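You operate a simulated robot arm through the tools that you are given. There is no shell and no other tool.

Carry out the task below with a simulated robot arm. There is one attempt and no reset: what you move stays moved.

JOB
Clamp the grey trim plate, push grey clips into both towers and stick a felt pad on its teal spot.
Fine: clamp it first; spare clips and pads stay where they are.

It is judged by the outcome, as a careful person would: the job done as asked, and still so three seconds after it is handed in. It fails if anything else is knocked over, pushed out of place, dropped, spilled or broken.

ROBOT AND FRAMES
A 7-joint arm with a two-finger gripper, fixed in place. Base frame: the origin is at the foot of the arm, x ahead of it, y to its left, z up; the work surface is at about z = 0. Readings come in m, degrees, newtons and seconds.
With the tool pointing down near the work surface it reaches from about 0.26 to 0.6 m from the base axis. Its first joint turns from -143.0 to 143.0 degrees. Payload 1.08 kg.
The tool frame sits at the grasp point between the pads (the TCP): z along the fingers, y along the line on which they close. The tips reach 0.016 m beyond it. The gripper opens to 0.088 m; its body begins 0.058 m behind the TCP.
Orientation is that of the tool frame in the base frame, as a unit quaternion [x, y, z, w]. With the fingers straight down and closing along the base's y, the tool's x points along the base's -x, its y along +y and its z along -z.

CONTROLS
- The arm moves only by the tool nudge_tool. Its argument "plan" is a list of rows, each a list of 6 numbers: the shift along the tool's x, y, z in m, then the turn, a rotation vector about the tool's x, y, z in degrees. In form: [[x, y, z, wx, wy, wz], ...]. A call has 1 to 20 rows; each row shifts and turns the commanded pose from where the row before left it, along the tool's axes as they then stand. "fingers" is the finger opening in m, from 0 to 0.088, set as the call begins (left out, the last holds). A row lasts 0.2 s, in which the tool goes at most 0.05 m and 8.6 degrees; a call with a longer step from one row to the next is refused whole, and so is a gripper value outside its range. A pose out of reach is approached as far as the arm can. The call stops where the force on the tool passes 70 N (or 10 N more than at its start, if that is more) or the arm is blocked; 0.2 s more then pass. The fingers move at their own pace (about 0.1867 m/s each) and stop on an object; they squeeze with about 20 N. The grip force told is the motor's: it shows also when the fingers shut on nothing. Time passes only in rows, and 0.2 s behind the last, so rows that do not move let the fingers close. The reply holds the time, the measured pose of the TCP, the force on the tool along the base axes, the opening and the grip force, in the units named above and with some noise, with the torque about the TCP (base axes, N m) and any sound that the robot's microphone picked up, and new pictures: "pictures" is both (left out), scene, wrist or none.
- Cameras (640 x 400 px; columns grow to the right, rows downward): "scene" is fixed at [0.0493, -0.5001, 0.7475]; the picture's right is [0.75, -0.67, 0.00], its down [-0.35, -0.39, -0.85] and it looks along [0.57, 0.64, -0.52] (base axes); focal length 356 px, centre (320, 200). "wrist" rides on the gripper at [0.082, -0.008, -0.092] in the tool frame; the picture's right is [0.10, 0.99, 0.00], its down [-0.70, 0.07, -0.71] and it looks along [-0.71, 0.07, 0.70] (tool axes); focal length 256 px, centre (320, 200). There is no depth. A picture from a camera that has moved, and an enlarged one, comes with that camera's place and axes in the base frame and with its lens. The place of the scene camera against the robot may be out by one fixed shift of up to 0.012 m in any direction.
- inspect(camera, box): a new picture of the part [left, top, right, bottom] of that camera's present view, enlarged. The clock stands still meanwhile.
- hand_in(): hands the job in; it is judged then, once.

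Nothing tells you positions but the pictures and the camera data. Unless the task says otherwise, let go and move clear before handing in.

The tools are called after "Emit:" as a command line: name --pt "numbers of a row" for each row, then --argument value for the rest, lists and objects as JSON in quotes. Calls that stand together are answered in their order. nudge_tool: Moves the arm, as the interface text tells. Its arguments: {"type":"object","properties":{"plan":{"type":"array"},"fingers":{"type":"number"},"pictures":{"type":"string","enum":["both","scene","wrist","none"]}},"required":["plan"]} The other tools are called the same way: inspect (camera, box) takes an enlarged picture of a part of a camera's view; hand_in () hands the job in.

At the start:

```text
t: 0.0
position: [0.409, 0.0173, 0.4119]
orientation: [0.0, 1.0, -0.001, 0.0]
force: [0.1, 0.6, -0.5]
wrist_torque: [-0.01, -0.02, 0.01]
grip_width: 0.088
grasp_force: 0.1
```

scene: 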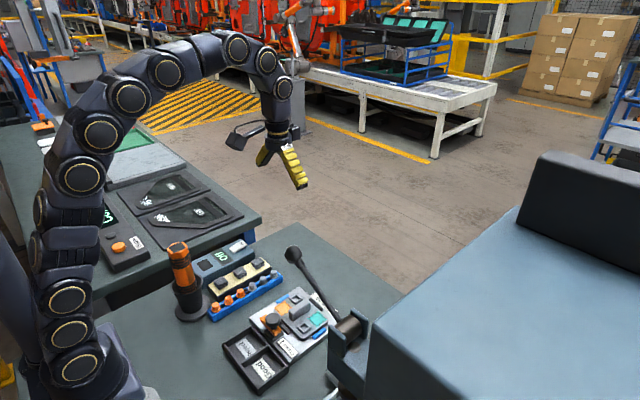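
wrist: 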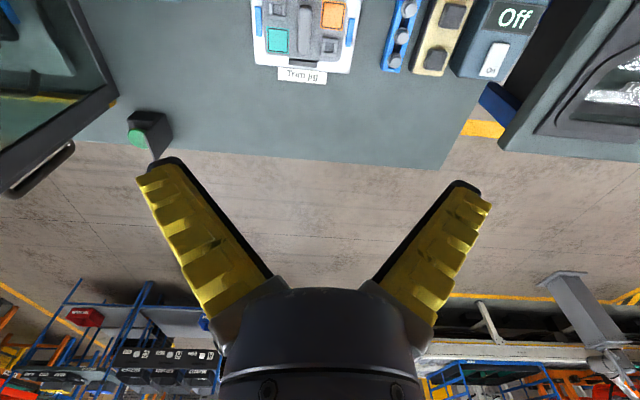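

I see a workbench with a jig holding a grey plate, a row of clips, a pad strip and other devices. I'll enlarge the pictures before moving anything.

Emit:
inspect --camera "scene" --box '[160, 220, 400, 400]'

Emit:
inspect --camera "wrist" --box '[220, 0, 540, 120]'

Emit:
inspect --camera "scene" --box '[230, 280, 350, 370]'

Emit:
inspect --camera "scene" --box '[160, 225, 290, 325]'

```text
2.22 times, centred on (280, 310) of scene
camera zoom: at [0.0493, -0.5001, 0.7475], right [0.75, -0.67, 0.0], down [-0.35, -0.39, -0.85], along [0.57, 0.64, -0.52], focal length 791 px, centre (409, -44)
```

zoom: 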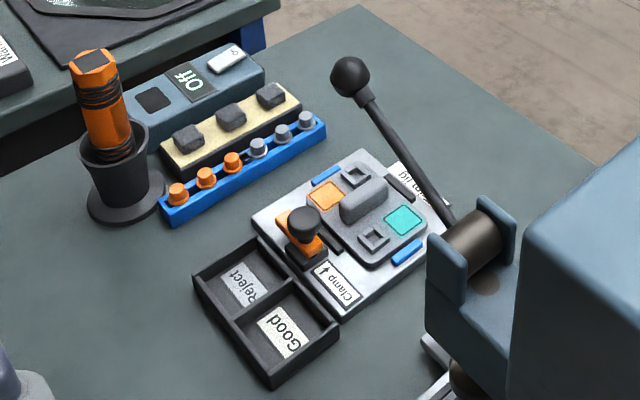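

```text
2.00 times, centred on (380, 60) of wrist
camera zoom: at [0.3267, 0.0097, 0.5031], right [-0.1, 0.99, 0.0], down [0.7, 0.07, 0.71], along [0.71, 0.07, -0.7], focal length 512 px, centre (200, 480)
```

zoom: 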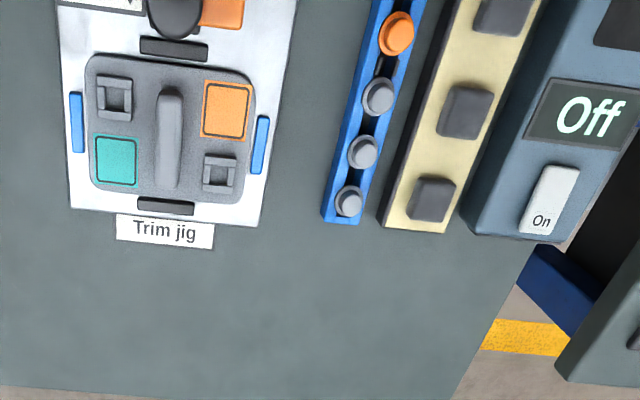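

```text
4.44 times, centred on (290, 325) of scene
camera zoom: at [0.0493, -0.5001, 0.7475], right [0.75, -0.67, 0.0], down [-0.35, -0.39, -0.85], along [0.57, 0.64, -0.52], focal length 1582 px, centre (453, -356)
```

zoom: 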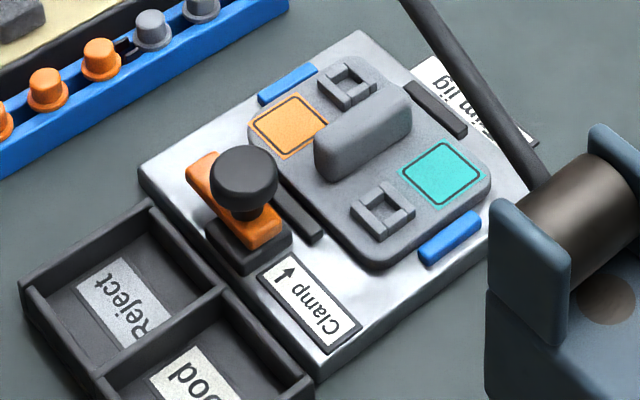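

```text
4.00 times, centred on (225, 275) of scene
camera zoom: at [0.0493, -0.5001, 0.7475], right [0.75, -0.67, 0.0], down [-0.35, -0.39, -0.85], along [0.57, 0.64, -0.52], focal length 1424 px, centre (700, -100)
```

zoom: 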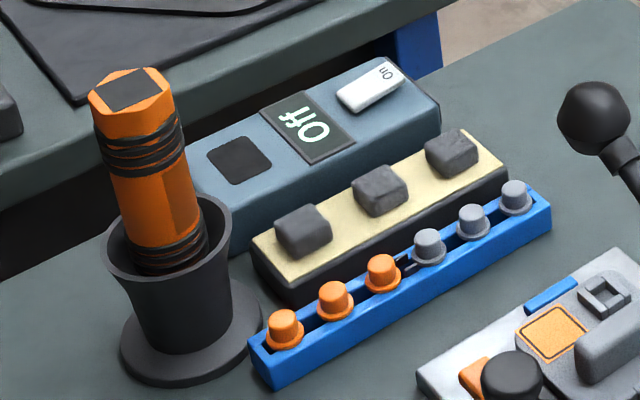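

The jig, clip rack, pad strip and a lever machine are visible. Before moving I want to know where the lever sits and what stands on the left of the wrist view.

Emit:
inspect --camera "wrist" --box '[0, 0, 240, 150]'

Emit:
inspect --camera "wrist" --box '[240, 0, 360, 75]'

Emit:
inspect --camera "scene" --box '[270, 230, 470, 400]'

```text
2.67 times, centred on (120, 75) of wrist
camera zoom: at [0.3267, 0.0097, 0.5031], right [-0.1, 0.99, 0.0], down [0.7, 0.07, 0.71], along [0.71, 0.07, -0.7], focal length 683 px, centre (853, 533)
```

zoom: 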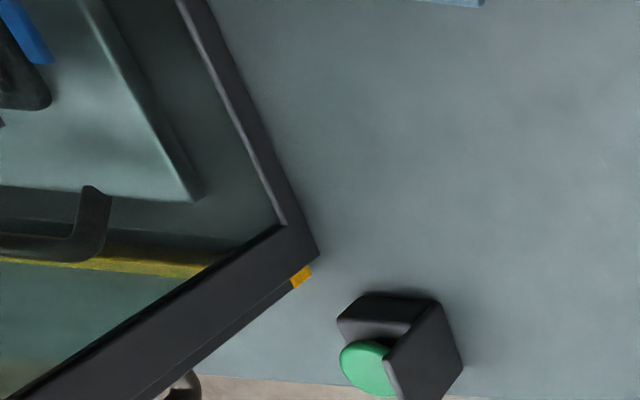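

```text
5.33 times, centred on (300, 38) of wrist
camera zoom: at [0.3267, 0.0097, 0.5031], right [-0.1, 0.99, 0.0], down [0.7, 0.07, 0.71], along [0.71, 0.07, -0.7], focal length 1365 px, centre (427, 1067)
```

zoom: 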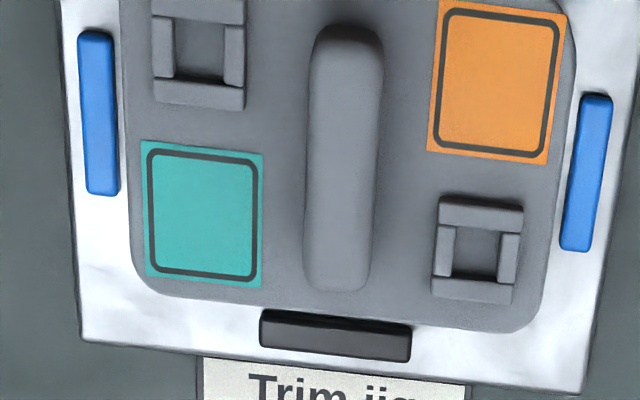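

```text
2.35 times, centred on (370, 315) of scene
camera zoom: at [0.0493, -0.5001, 0.7475], right [0.75, -0.67, 0.0], down [-0.35, -0.39, -0.85], along [0.57, 0.64, -0.52], focal length 838 px, centre (202, -71)
```

zoom: 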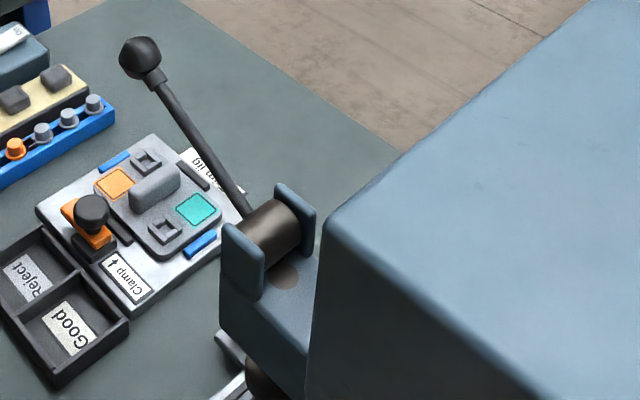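

The lever knob seems to hang somewhere near (0.34, -0.1, 0.33), just outside the wrist view. I'll back the wrist camera up and away from it (towards -x, +y, up) to see the jig and lever from above.

Emit:
nudge_tool --pt "0.02 0.008 -0.01 0 0 0" --pt "0.02 0.008 -0.01 0 0 0" --pt "0.02 0.008 -0.01 0 0 0" --pt "0.02 0.008 -0.01 0 0 0" --pt "0 0 0 0 0 0"

```text
t: 1.2
position: [0.329, 0.0487, 0.454]
orientation: [0.0, 1.0, 0.0, 0.0]
force: [-0.2, 0.1, 0.3]
wrist_torque: [0.01, 0.01, 0.01]
grip_width: 0.088
grasp_force: 0.1
camera wrist: at [0.2467, 0.0414, 0.5437], right [-0.1, 0.99, 0.0], down [0.7, 0.07, 0.71], along [0.71, 0.07, -0.7], focal length 256 px, centre (320, 200)
```

scene: 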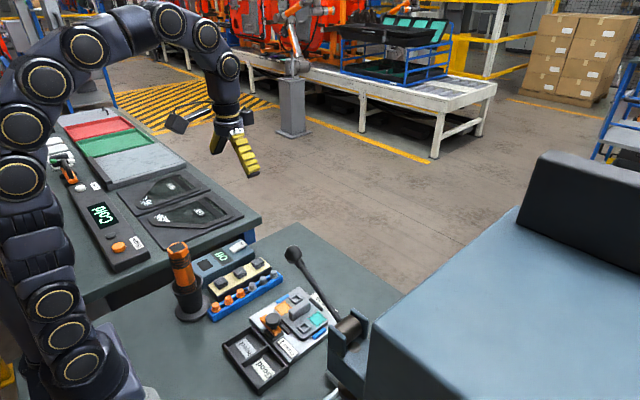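
wrist: 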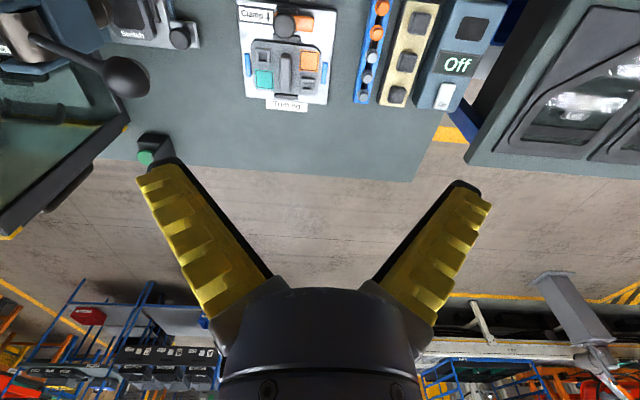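

The lever knob comes out at about (0.338, -0.103, 0.335), so I'll stay clear of that. Now I'll enlarge the clamp region from here.

Emit:
inspect --camera "wrist" --box '[225, 0, 345, 75]'

Emit:
inspect --camera "wrist" --box '[340, 0, 500, 110]'

Emit:
inspect --camera "wrist" --box '[0, 0, 220, 140]'

```text
5.33 times, centred on (285, 38) of wrist
camera zoom: at [0.2467, 0.0414, 0.5437], right [-0.1, 0.99, 0.0], down [0.7, 0.07, 0.71], along [0.71, 0.07, -0.7], focal length 1365 px, centre (507, 1067)
```

zoom: 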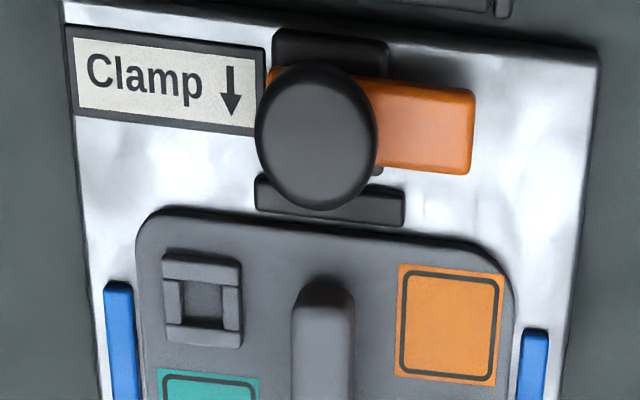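

```text
3.64 times, centred on (420, 55) of wrist
camera zoom: at [0.2467, 0.0414, 0.5437], right [-0.1, 0.99, 0.0], down [0.7, 0.07, 0.71], along [0.71, 0.07, -0.7], focal length 931 px, centre (-44, 727)
```

zoom: 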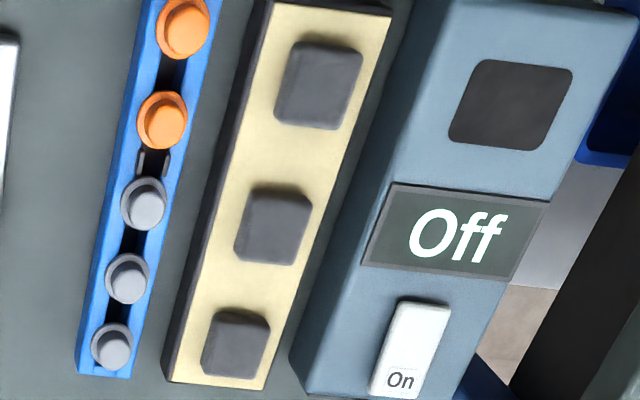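

```text
2.86 times, centred on (110, 70) of wrist
camera zoom: at [0.2467, 0.0414, 0.5437], right [-0.1, 0.99, 0.0], down [0.7, 0.07, 0.71], along [0.71, 0.07, -0.7], focal length 731 px, centre (920, 571)
```

zoom: 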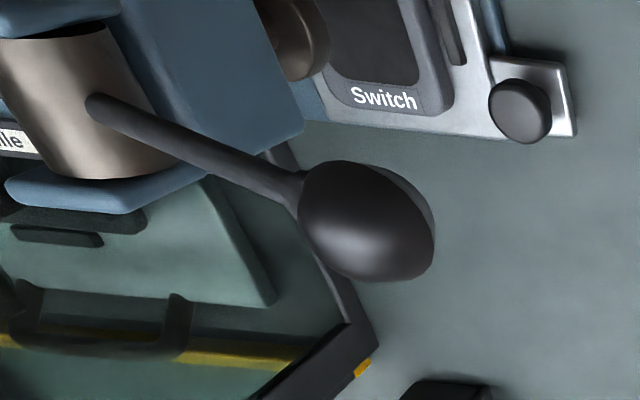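

The clamp is an orange bar with a black knob on a black base at the near edge of the plate. The arrow points towards the plate (+x). I'll go lower for a closer, steeper look, staying at y≈0.02 to clear the lever.

Emit:
nudge_tool --pt "0.0027 -0.0041 0.036 0 0 0" --pt "0.0027 -0.0041 0.036 0 0 0" --pt "0.0027 -0.0041 0.036 0 0 0" --pt "0.0027 -0.0041 0.036 0 0 0" --pt "0.0027 -0.0041 0.036 0 0 0" --pt "0.0027 -0.0041 0.036 0 0 0" --pt "0.0027 -0.0041 0.036 0 0 0" --pt "0 0 0 0 0 0"

```text
t: 3.0
position: [0.3095, 0.0227, 0.1987]
orientation: [0.001, 1.0, 0.0, 0.0]
force: [-1.0, -0.8, -0.2]
wrist_torque: [0.01, 0.03, -0.02]
grip_width: 0.088
grasp_force: 0.1
camera wrist: at [0.2279, 0.0138, 0.29], right [-0.1, 0.99, 0.0], down [0.7, 0.07, 0.71], along [0.71, 0.07, -0.71], focal length 256 px, centre (320, 200)
```

scene: 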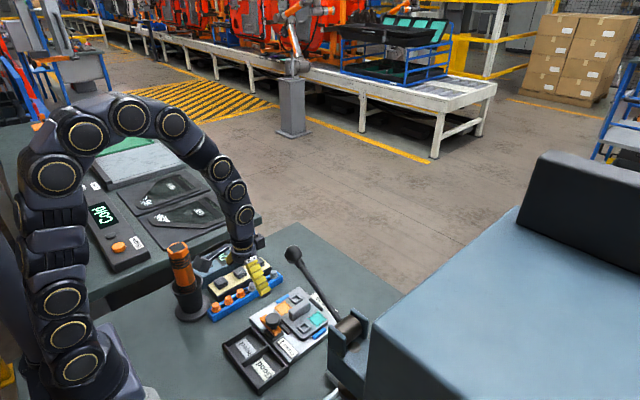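
wrist: 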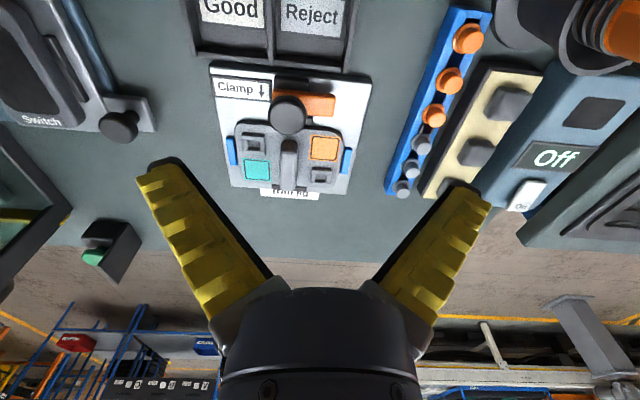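

Emit:
inspect --camera "wrist" --box '[205, 50, 375, 210]'

Emit:
inspect --camera "wrist" --box '[250, 70, 350, 140]'

Emit:
inspect --camera "wrist" --box '[380, 0, 560, 210]'

```text
2.50 times, centred on (290, 130) of wrist
camera zoom: at [0.2279, 0.0138, 0.29], right [-0.1, 0.99, 0.0], down [0.7, 0.07, 0.71], along [0.71, 0.07, -0.71], focal length 640 px, centre (395, 375)
```

zoom: 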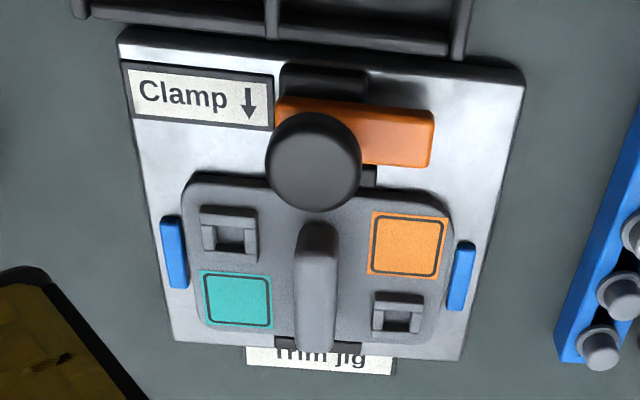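

```text
5.71 times, centred on (300, 105) of wrist
camera zoom: at [0.2279, 0.0138, 0.29], right [-0.1, 0.99, 0.0], down [0.7, 0.07, 0.71], along [0.71, 0.07, -0.71], focal length 1463 px, centre (434, 743)
```

zoom: 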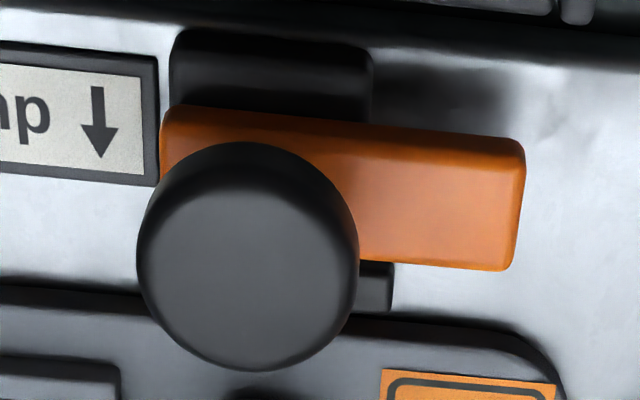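

```text
1.90 times, centred on (470, 105) of wrist
camera zoom: at [0.2279, 0.0138, 0.29], right [-0.1, 0.99, 0.0], down [0.7, 0.07, 0.71], along [0.71, 0.07, -0.71], focal length 488 px, centre (34, 381)
```

zoom: 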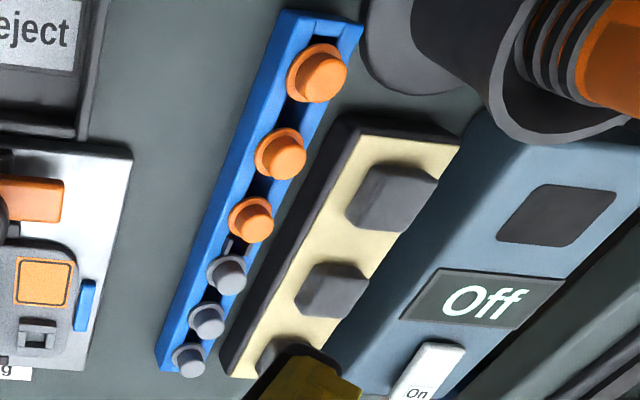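

The clamp seems to be a bar with a knob mounted on a black block. I'll enlarge it further from the scene side to tell a slider from a swing arm.

Emit:
inspect --camera "scene" --box '[250, 300, 314, 340]'

Emit:
inspect --camera "wrist" --box '[395, 120, 475, 205]'

Emit:
inspect --camera "scene" --box '[200, 255, 290, 325]'

```text
10.00 times, centred on (282, 320) of scene
camera zoom: at [0.0493, -0.5001, 0.7475], right [0.75, -0.67, 0.0], down [-0.35, -0.39, -0.85], along [0.57, 0.64, -0.52], focal length 3560 px, centre (700, -1000)
```

zoom: 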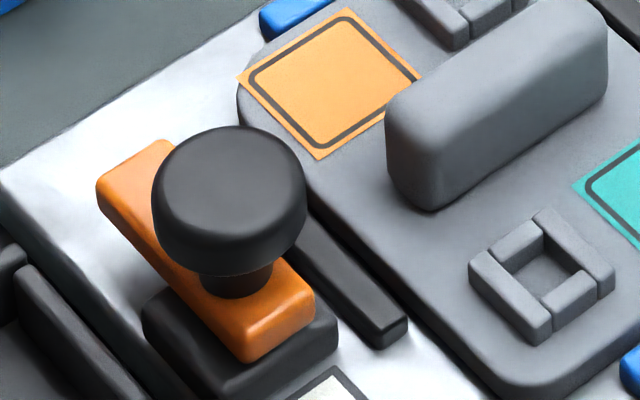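

```text
4.71 times, centred on (435, 162) of wrist
camera zoom: at [0.2279, 0.0138, 0.29], right [-0.1, 0.99, 0.0], down [0.7, 0.07, 0.71], along [0.71, 0.07, -0.71], focal length 1205 px, centre (-221, 376)
```

zoom: 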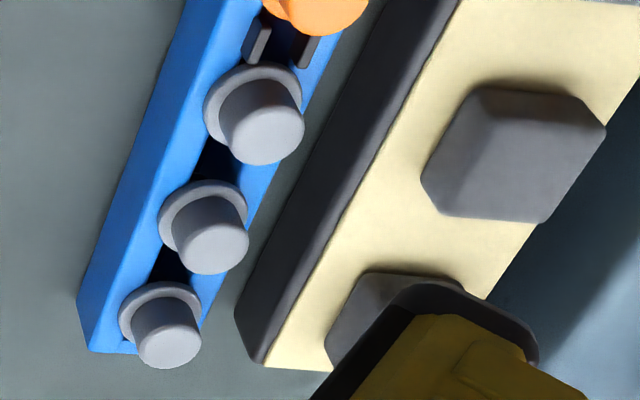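

```text
5.71 times, centred on (245, 290) of scene
camera zoom: at [0.0493, -0.5001, 0.7475], right [0.75, -0.67, 0.0], down [-0.35, -0.39, -0.85], along [0.57, 0.64, -0.52], focal length 2034 px, centre (749, -314)
```

zoom: 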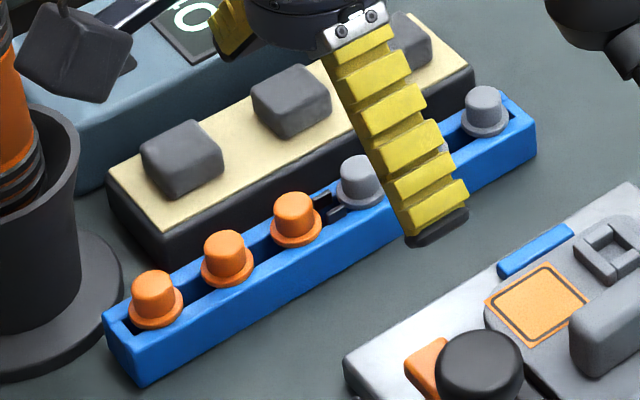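

It is a swing clamp: the orange bar turns about the knob, which I put at about (0.346, -0.005, 0.063). The bar points to +y and has to end up pointing +x over the plate edge. I'll hover above the knob and pre-turn the tool by -45° so that a +90° twist is comfortable.

Emit:
nudge_tool --pt "-0.01825 -0.01385 0.02 0 0 0" --pt "-0.01825 -0.01385 0.02 0 0 0" --pt "0 0 0 0 0 -7.5" --pt "0 0 0 0 0 -7.5" --pt "0 0 0 0 0 -7.5" --pt "0 0 0 0 0 -7.5" --pt "0 0 0 0 0 -7.5" --pt "0 0 0 0 0 -7.5" --pt "0 0 0 0 0 0" --fingers 0.07

```text
t: 5.0
position: [0.3457, -0.0061, 0.16]
orientation: [-0.383, 0.924, 0.0, 0.0]
force: [-0.6, 0.3, -1.1]
wrist_torque: [0.0, -0.01, -0.05]
grip_width: 0.0729
grasp_force: 1.9
camera wrist: at [0.2943, -0.0698, 0.2509], right [-0.78, 0.63, 0.0], down [0.44, 0.55, 0.71], along [0.45, 0.55, -0.71], focal length 256 px, centre (320, 200)
```

scene: 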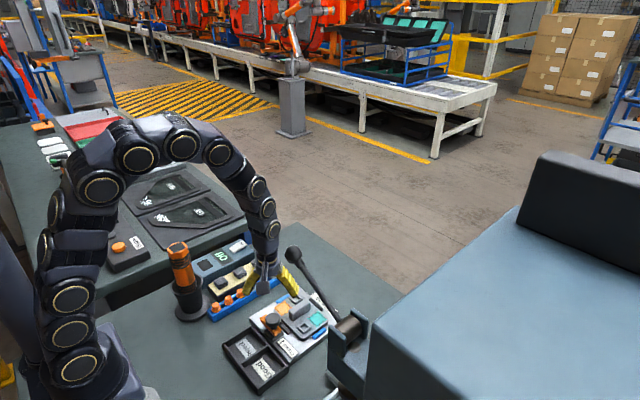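
wrist: 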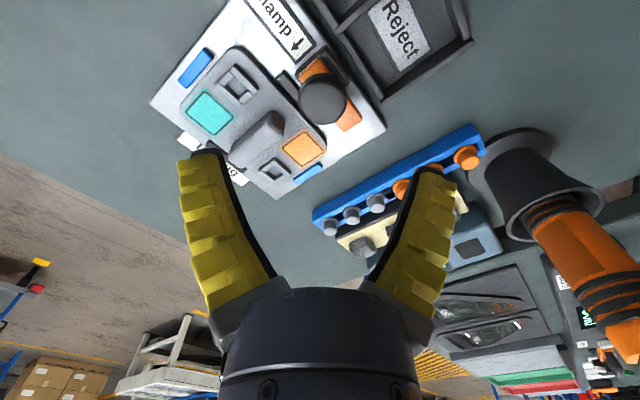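

I'm above the knob with the tool turned by -45°. I'll enlarge the knob to refine its centre before descending.

Emit:
inspect --camera "wrist" --box '[270, 50, 390, 140]'

Emit:
inspect --camera "scene" --box '[210, 240, 340, 340]'

```text
4.44 times, centred on (330, 95) of wrist
camera zoom: at [0.2943, -0.0698, 0.2509], right [-0.78, 0.63, 0.0], down [0.44, 0.55, 0.71], along [0.45, 0.55, -0.71], focal length 1138 px, centre (276, 667)
```

zoom: 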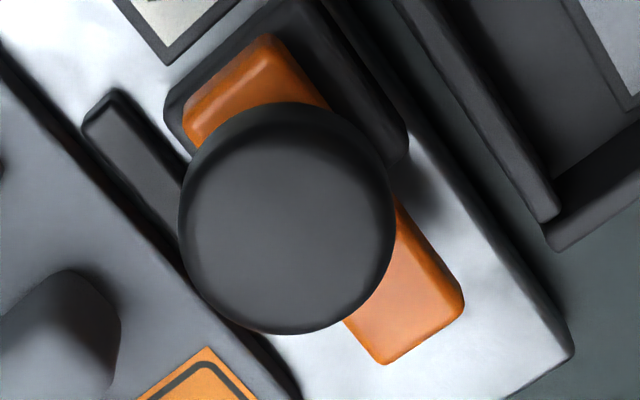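

```text
4.00 times, centred on (275, 290) of scene
camera zoom: at [0.0493, -0.5001, 0.7475], right [0.75, -0.67, 0.0], down [-0.35, -0.39, -0.85], along [0.57, 0.64, -0.52], focal length 1424 px, centre (500, -160)
```

zoom: 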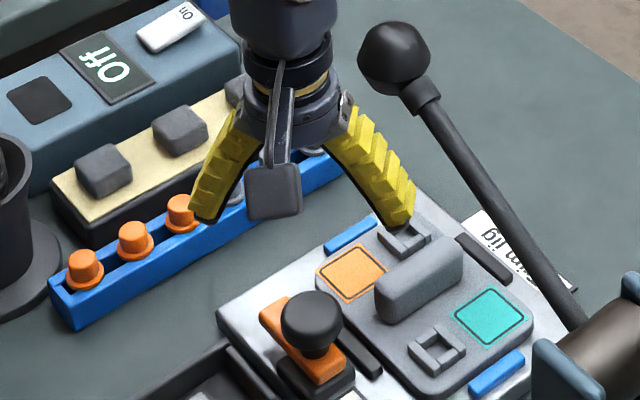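

The knob centre is refined to (0.3445, -0.0045) with mid-height of about 0.0645. I'll come down around it with the tips above the bar.

Emit:
nudge_tool --pt "0 0.002 0.023 0 0 0" --pt "0 0 0.023 0 0 0" --pt "0 0 0.023 0 0 0" --pt "0 0 0.022 0 0 0" --pt "0 0 0 0 0 0" --fingers 0.07

```text
t: 6.2
position: [0.3442, -0.0047, 0.0691]
orientation: [-0.383, 0.924, 0.0, 0.0]
force: [0.0, 0.2, 0.1]
wrist_torque: [0.0, -0.04, 0.01]
grip_width: 0.0731
grasp_force: 1.7
camera wrist: at [0.2928, -0.0688, 0.1598], right [-0.78, 0.63, 0.0], down [0.44, 0.55, 0.71], along [0.45, 0.55, -0.7], focal length 256 px, centre (320, 200)
```

scene: 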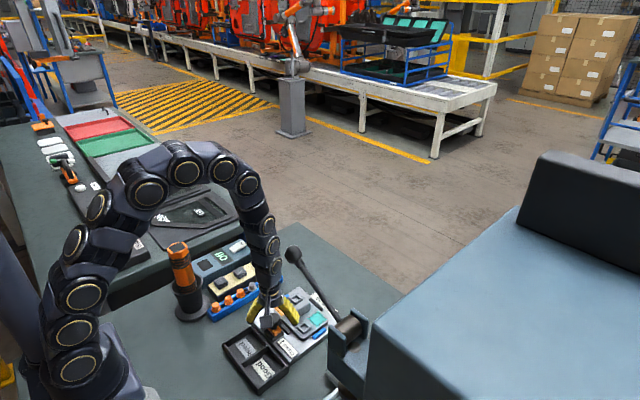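
wrist: 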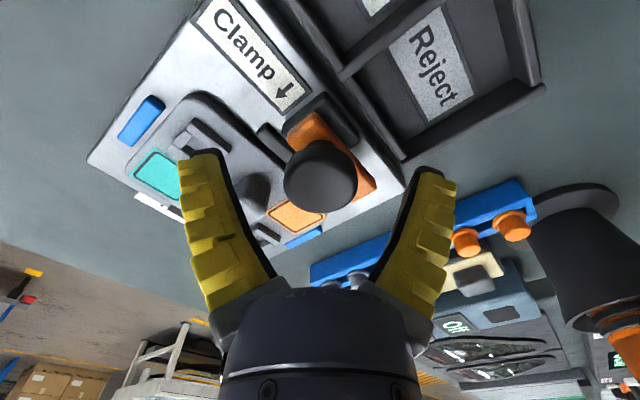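

The knob sits between the fingers. I'll close on it now.

Emit:
nudge_tool --pt "0 0 0 0 0 0" --pt "0 0 0 0 0 0" --pt "0 0 0 0 0 0" --fingers 0.0

```text
t: 7.0
position: [0.3446, -0.0057, 0.0687]
orientation: [-0.383, 0.924, 0.0, 0.0]
force: [-6.1, 4.5, 12.9]
wrist_torque: [-0.11, 0.08, 0.02]
grip_width: 0.0295
grasp_force: 21.9
camera wrist: at [0.2926, -0.0687, 0.1602], right [-0.78, 0.63, 0.0], down [0.45, 0.55, 0.71], along [0.45, 0.55, -0.71], focal length 256 px, centre (320, 200)
```

scene: 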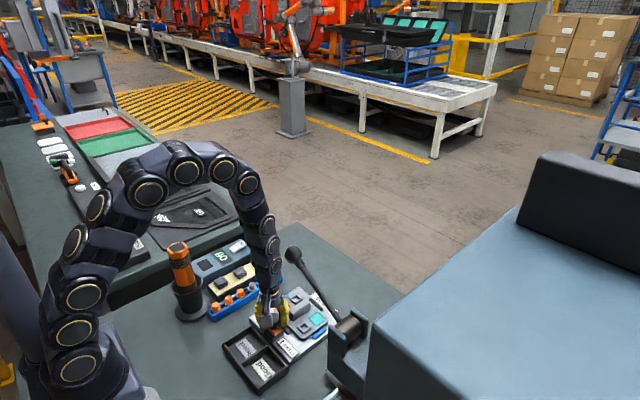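
wrist: 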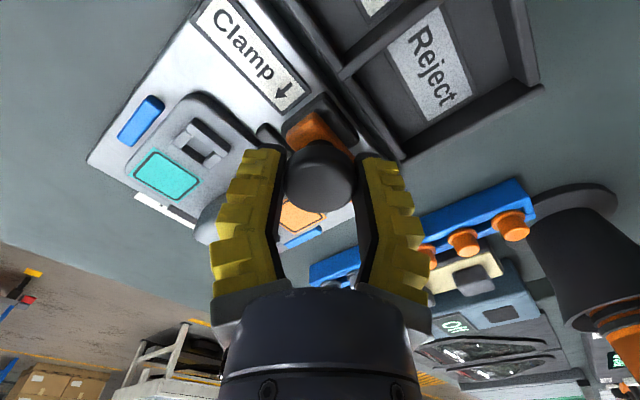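

The knob is gripped at 29 mm width. I'll try a small twist towards +x (+15° about the tool's z) and look at what happens.

Emit:
nudge_tool --pt "0 0 0 0 0 5" --pt "0 0 0 0 0 5" --pt "0 0 0 0 0 5" --pt "0 0 0 0 0 0" --fingers 0.0

Emit:
inspect --camera "wrist" --box '[200, 50, 440, 250]'

Emit:
inspect --camera "scene" --box '[230, 280, 340, 350]'

```text
t: 8.0
position: [0.3452, -0.0049, 0.0694]
orientation: [-0.258, 0.966, -0.001, -0.001]
force: [-8.7, 5.5, 12.4]
wrist_torque: [-0.04, 0.18, 0.03]
grip_width: 0.0294
grasp_force: 21.9
camera wrist: at [0.2778, -0.0529, 0.1602], right [-0.59, 0.81, 0.0], down [0.57, 0.41, 0.71], along [0.57, 0.41, -0.71], focal length 256 px, centre (320, 200)
```

scene: 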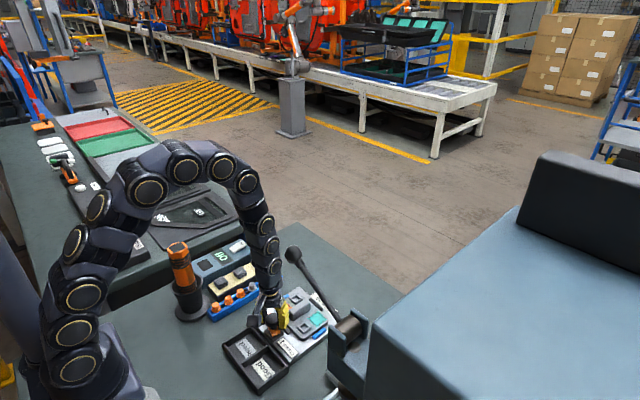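
wrist: 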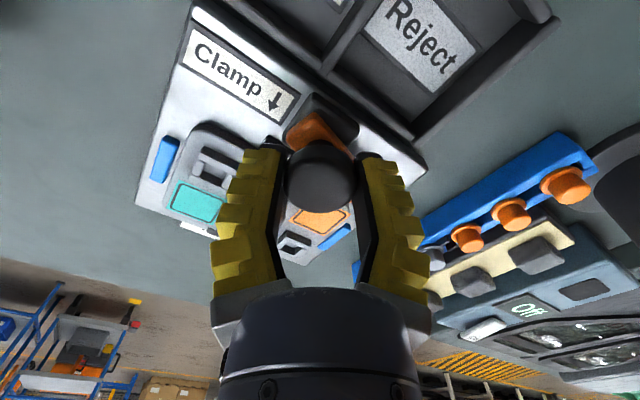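

```text
2.00 times, centred on (320, 150) of wrist
camera zoom: at [0.2778, -0.0529, 0.1602], right [-0.59, 0.81, 0.0], down [0.57, 0.41, 0.71], along [0.57, 0.41, -0.71], focal length 512 px, centre (320, 300)
```

zoom: 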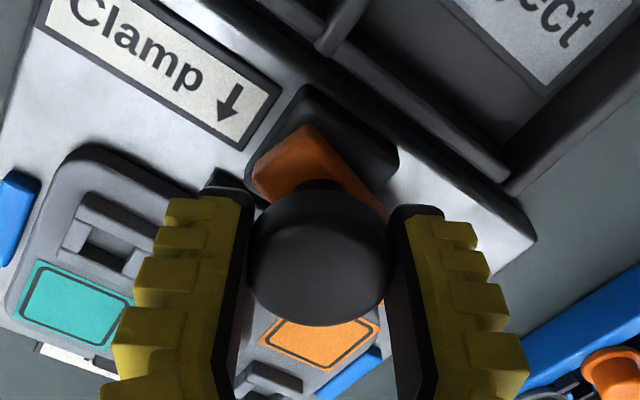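

```text
5.71 times, centred on (285, 315) of scene
camera zoom: at [0.0493, -0.5001, 0.7475], right [0.75, -0.67, 0.0], down [-0.35, -0.39, -0.85], along [0.57, 0.64, -0.52], focal length 2034 px, centre (520, -457)
```

zoom: 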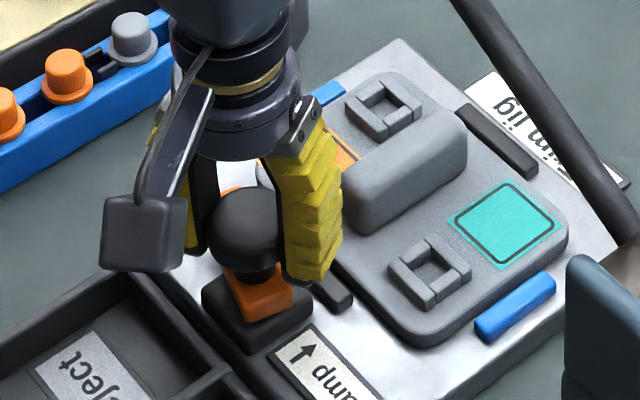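

The bar turned together with the knob, so it is indeed a swing clamp. I'll carry on to about 60° of twist and check again.

Emit:
nudge_tool --pt "0 0 0 0 0 7.5" --pt "0 0 0 0 0 7.5" --pt "0 0 0 0 0 7.5" --pt "0 0 0 0 0 7.5" --pt "0 0 0 0 0 7.5" --pt "0 0 0 0 0 7.5" --pt "0 0 0 0 0 0" --fingers 0.0

Emit:
inspect --camera "scene" --box '[230, 280, 340, 350]'

Emit:
inspect --camera "wrist" --box '[200, 50, 440, 250]'

```text
t: 9.6
position: [0.3437, -0.0048, 0.0684]
orientation: [0.132, 0.991, 0.001, -0.001]
force: [-10.0, 11.0, 11.5]
wrist_torque: [0.15, 0.16, -0.02]
grip_width: 0.0292
grasp_force: 22.2
camera wrist: at [0.2633, 0.0087, 0.1601], right [0.16, 0.99, 0.0], down [0.7, -0.11, 0.71], along [0.7, -0.11, -0.71], focal length 256 px, centre (320, 200)
```

scene: 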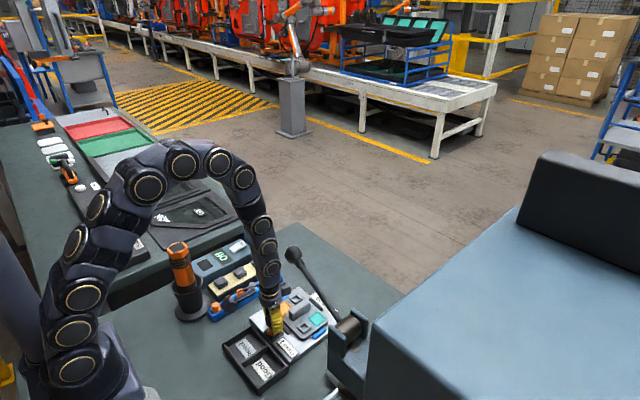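
wrist: 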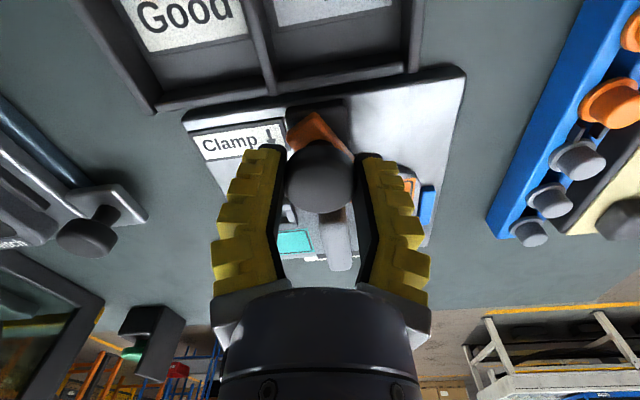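

```text
5.71 times, centred on (285, 315) of scene
camera zoom: at [0.0493, -0.5001, 0.7475], right [0.75, -0.67, 0.0], down [-0.35, -0.39, -0.85], along [0.57, 0.64, -0.52], focal length 2034 px, centre (520, -457)
```

zoom: 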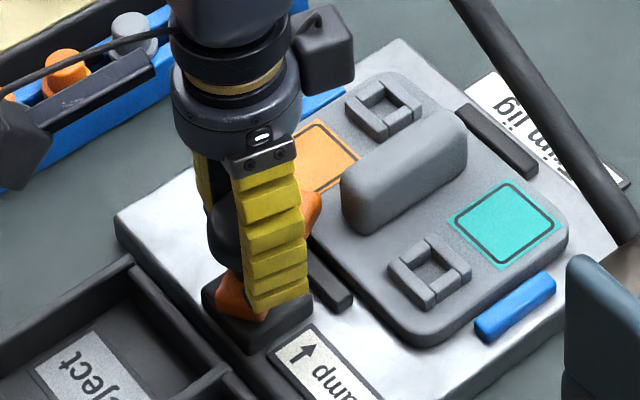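

```text
2.00 times, centred on (320, 150) of wrist
camera zoom: at [0.2633, 0.0087, 0.1601], right [0.16, 0.99, 0.0], down [0.7, -0.11, 0.71], along [0.7, -0.11, -0.71], focal length 512 px, centre (320, 300)
```

zoom: 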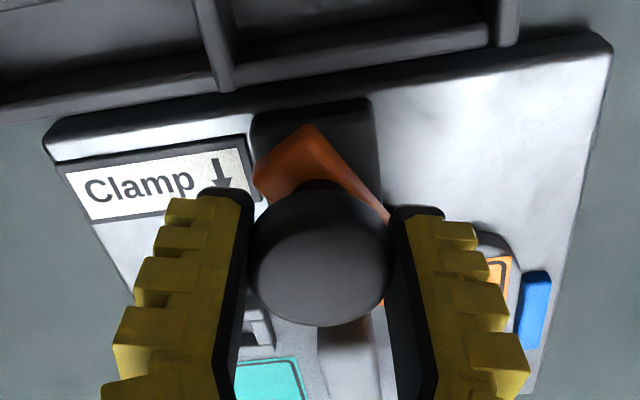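

60° are done and the bar's tip is swinging towards the plate. I'll do the remaining 30°, in smaller steps.

Emit:
nudge_tool --pt "0 0 0 0 0 5" --pt "0 0 0 0 0 5" --pt "0 0 0 0 0 5" --pt "0 0 0 0 0 5" --pt "0 0 0 0 0 5" --pt "0 0 0 0 0 5" --pt "0 0 0 0 0 0" --fingers 0.0

Emit:
inspect --camera "scene" --box '[230, 280, 340, 350]'

Emit:
inspect --camera "wrist" --box '[200, 50, 440, 250]'

```text
t: 11.2
position: [0.3458, -0.0041, 0.0702]
orientation: [0.384, 0.923, 0.0, -0.001]
force: [-4.1, 14.2, 5.0]
wrist_torque: [0.14, 0.1, 0.02]
grip_width: 0.0288
grasp_force: 21.8
camera wrist: at [0.281, 0.0472, 0.1599], right [0.63, 0.77, 0.0], down [0.55, -0.45, 0.71], along [0.55, -0.45, -0.7], focal length 256 px, centre (320, 200)
```

scene: 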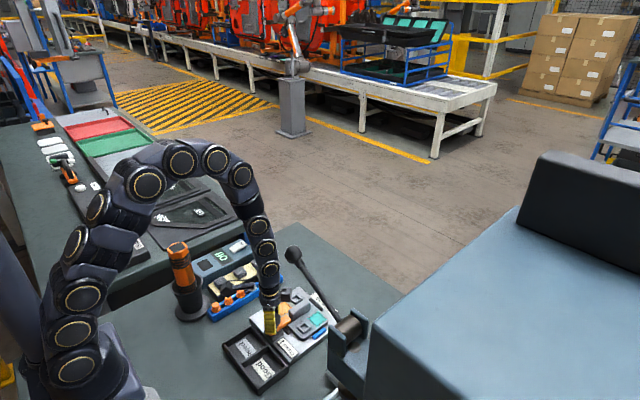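
wrist: 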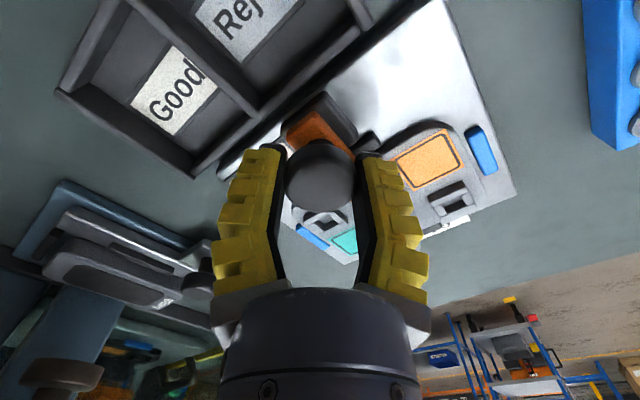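

```text
5.71 times, centred on (285, 315) of scene
camera zoom: at [0.0493, -0.5001, 0.7475], right [0.75, -0.67, 0.0], down [-0.35, -0.39, -0.85], along [0.57, 0.64, -0.52], focal length 2034 px, centre (520, -457)
```

zoom: 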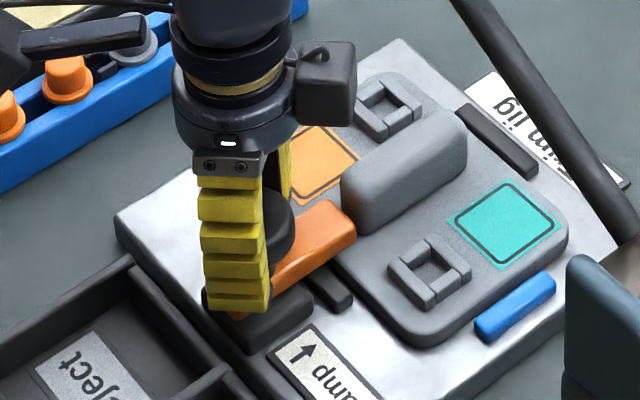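

```text
2.00 times, centred on (320, 150) of wrist
camera zoom: at [0.281, 0.0472, 0.1599], right [0.63, 0.77, 0.0], down [0.55, -0.45, 0.71], along [0.55, -0.45, -0.7], focal length 512 px, centre (320, 300)
```

zoom: 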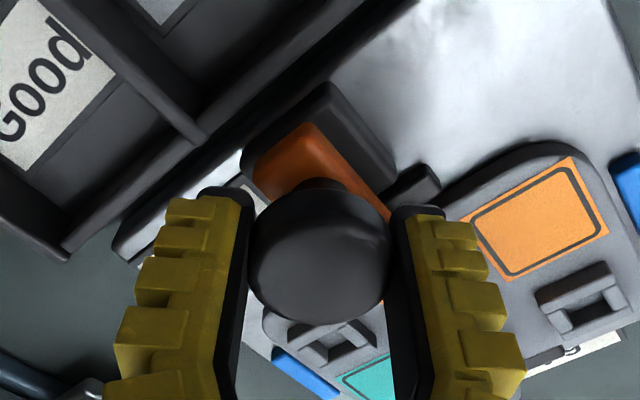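

The bar's tip is now over the plate edge, pointing to +x. I'll release the knob, rise and check the alignment from above.

Emit:
nudge_tool --pt "0 0 0 0 0 0" --pt "0 0 0 0 0 0" --pt "0 0 -0.02 0 0 0" --pt "0 0 -0.03 0 0 0" --pt "0 0 -0.04 0 0 0" --pt "0 0 -0.04 0 0 0" --pt "0 0 0 0 0 -7.5" --pt "0 0 0 0 0 -7.5" --pt "0 0 0 0 0 -7.5" --pt "0 0 0 0 0 -7.5" --pt "0 0 0 0 0 -7.5" --pt "0 0 0 0 0 -7.5" --pt "0 0 0 0 0 0" --fingers 0.07

Emit:
inspect --camera "scene" --box '[240, 285, 340, 350]'

Emit:
inspect --camera "wrist" --box '[200, 20, 400, 170]'

```text
t: 14.0
position: [0.3435, -0.0042, 0.1984]
orientation: [-0.001, 1.0, 0.001, -0.001]
force: [0.7, 0.0, 0.1]
wrist_torque: [0.02, -0.05, -0.01]
grip_width: 0.0733
grasp_force: 2.3
camera wrist: at [0.2627, -0.0132, 0.2898], right [-0.1, 0.99, 0.0], down [0.7, 0.07, 0.71], along [0.71, 0.07, -0.71], focal length 256 px, centre (320, 200)
```

scene: 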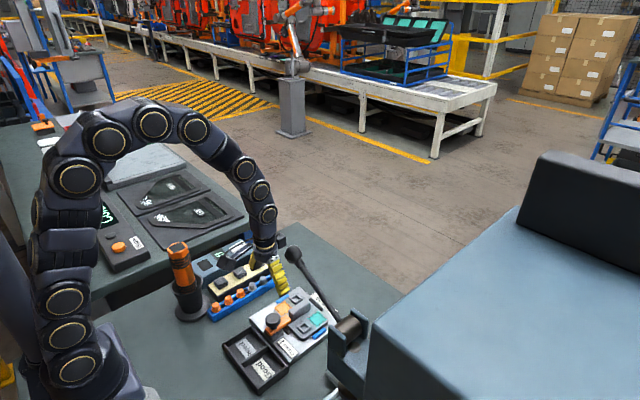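
wrist: 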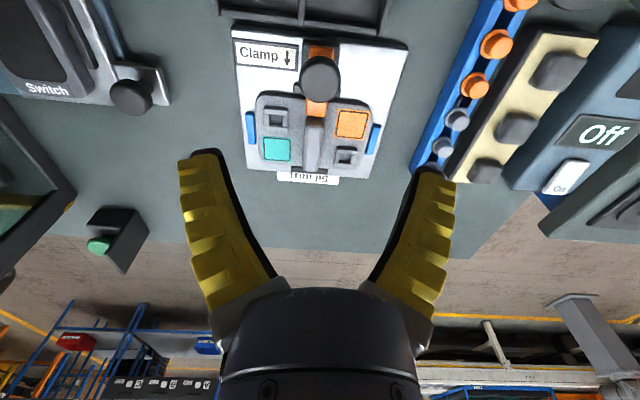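

```text
6.15 times, centred on (290, 318) of scene
camera zoom: at [0.0493, -0.5001, 0.7475], right [0.75, -0.67, 0.0], down [-0.35, -0.39, -0.85], along [0.57, 0.64, -0.52], focal length 2191 px, centre (505, -523)
```

zoom: 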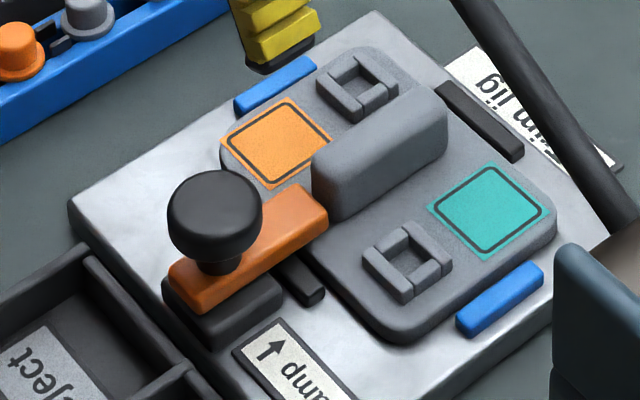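

```text
2.67 times, centred on (300, 95) of wrist
camera zoom: at [0.2627, -0.0132, 0.2898], right [-0.1, 0.99, 0.0], down [0.7, 0.07, 0.71], along [0.71, 0.07, -0.71], focal length 683 px, centre (373, 480)
```

zoom: 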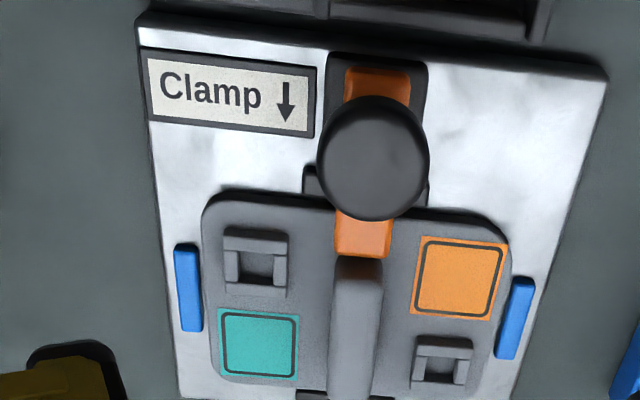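

The clamp is on: the orange bar lies straight over the plate's near edge. Next are the clips: three grey ones stand at the far end of the blue rack, which runs along x at y≈0.146. I'll move over to look at them closely.

Emit:
nudge_tool --pt "0.004 0.036 0 0 0 0" --pt "0.004 0.036 0 0 0 0" --pt "0.004 0.036 0 0 0 0" --pt "0.004 0.036 0 0 0 0" --pt "0 0 0 0 0 0"

Emit:
inspect --camera "wrist" --box '[250, 30, 410, 180]'

Emit:
inspect --camera "scene" --box '[200, 255, 290, 325]'

```text
t: 15.2
position: [0.3292, 0.1392, 0.1988]
orientation: [0.0, 1.0, 0.0, 0.0]
force: [-0.6, -0.3, -0.7]
wrist_torque: [-0.02, 0.0, -0.02]
grip_width: 0.0729
grasp_force: 1.8
camera wrist: at [0.2471, 0.131, 0.2898], right [-0.1, 0.99, 0.0], down [0.7, 0.07, 0.71], along [0.71, 0.07, -0.7], focal length 256 px, centre (320, 200)
```

scene: 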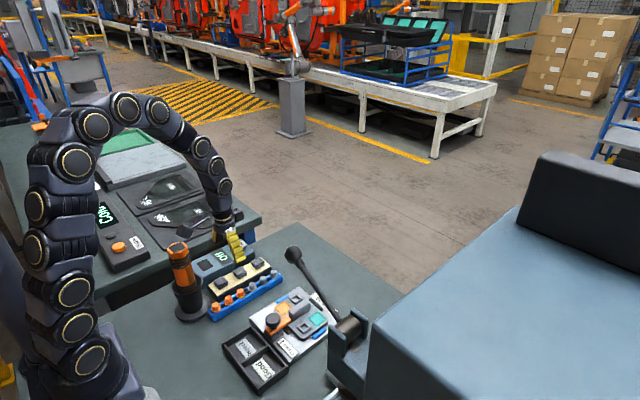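
wrist: 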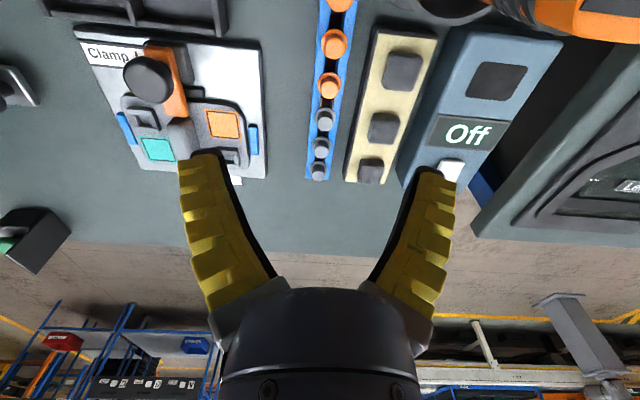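

```text
2.67 times, centred on (330, 105) of wrist
camera zoom: at [0.2471, 0.131, 0.2898], right [-0.1, 0.99, 0.0], down [0.7, 0.07, 0.71], along [0.71, 0.07, -0.7], focal length 683 px, centre (293, 453)
```

zoom: 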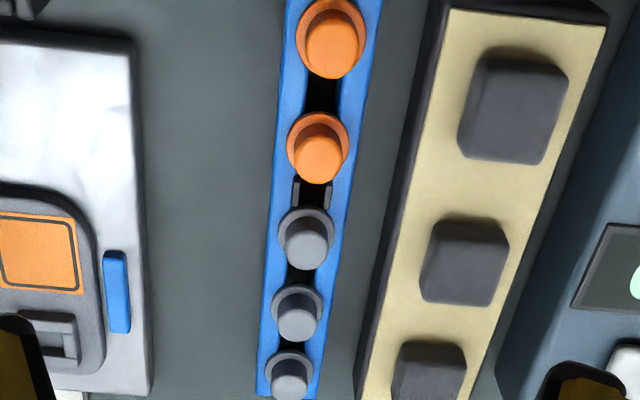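

```text
5.71 times, centred on (245, 290) of scene
camera zoom: at [0.0493, -0.5001, 0.7475], right [0.75, -0.67, 0.0], down [-0.35, -0.39, -0.85], along [0.57, 0.64, -0.52], focal length 2034 px, centre (749, -314)
```

zoom: 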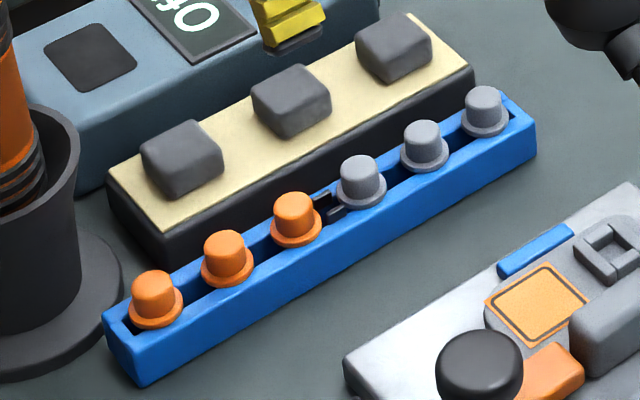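

The rack is parallel to x at y≈0.150, with grey caps at x≈0.381, 0.4165 and 0.450, their tops at about z=0.039. I'll take the two far grey clips and leave the third. I'll hover above the end one now and refine.

Emit:
nudge_tool --pt "-0.0302 0.0028 0.0222 0 0 0" --pt "-0.0302 0.0028 0.0222 0 0 0" --pt "-0.0302 0.0028 0.0222 0 0 0" --pt "-0.0302 0.0028 0.0222 0 0 0" --pt "0 0 0 0 0 0" --pt "0 0 0 0 0 0" --fingers 0.045

Emit:
inspect --camera "wrist" --box '[240, 20, 400, 180]'

Emit:
inspect --camera "scene" --box '[220, 220, 310, 300]'

```text
t: 16.6
position: [0.4512, 0.1488, 0.1107]
orientation: [0.0, 1.0, 0.0, 0.0]
force: [-0.4, 0.4, 0.6]
wrist_torque: [0.0, -0.01, 0.03]
grip_width: 0.0496
grasp_force: 3.4
camera wrist: at [0.3681, 0.1411, 0.2014], right [-0.1, 0.99, 0.0], down [0.7, 0.07, 0.71], along [0.71, 0.07, -0.7], focal length 256 px, centre (320, 200)
```

scene: 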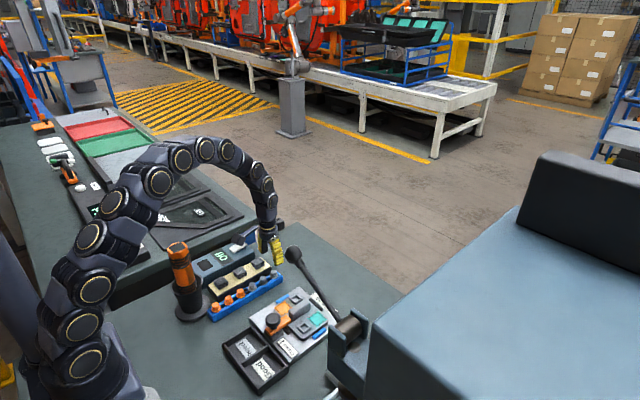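
wrist: 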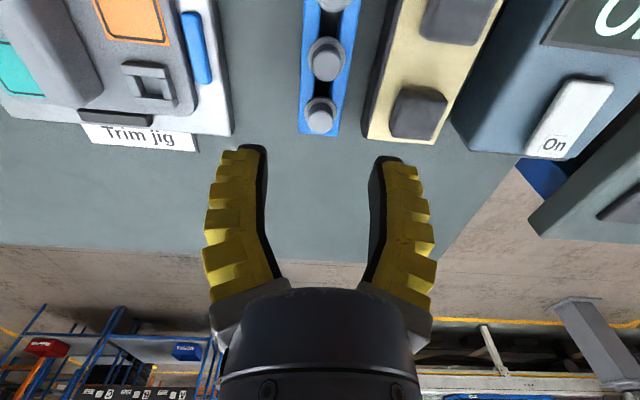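

```text
2.50 times, centred on (320, 100) of wrist
camera zoom: at [0.3681, 0.1411, 0.2014], right [-0.1, 0.99, 0.0], down [0.7, 0.07, 0.71], along [0.71, 0.07, -0.7], focal length 640 px, centre (320, 450)
```

zoom: 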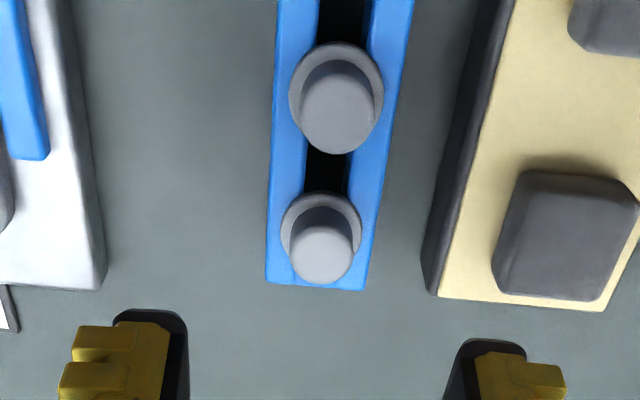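

```text
5.00 times, centred on (265, 260) of scene
camera zoom: at [0.0493, -0.5001, 0.7475], right [0.75, -0.67, 0.0], down [-0.35, -0.39, -0.85], along [0.57, 0.64, -0.52], focal length 1780 px, centre (595, -100)
```

zoom: 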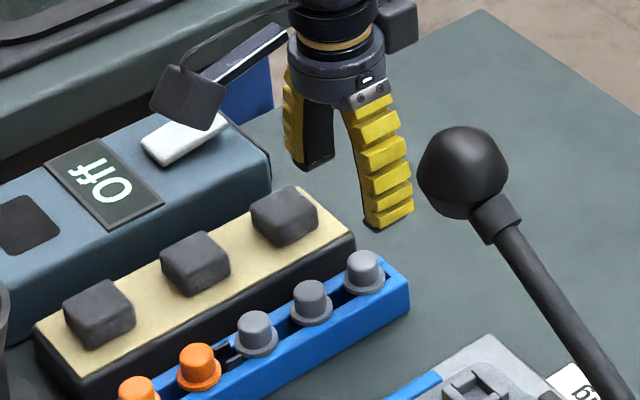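

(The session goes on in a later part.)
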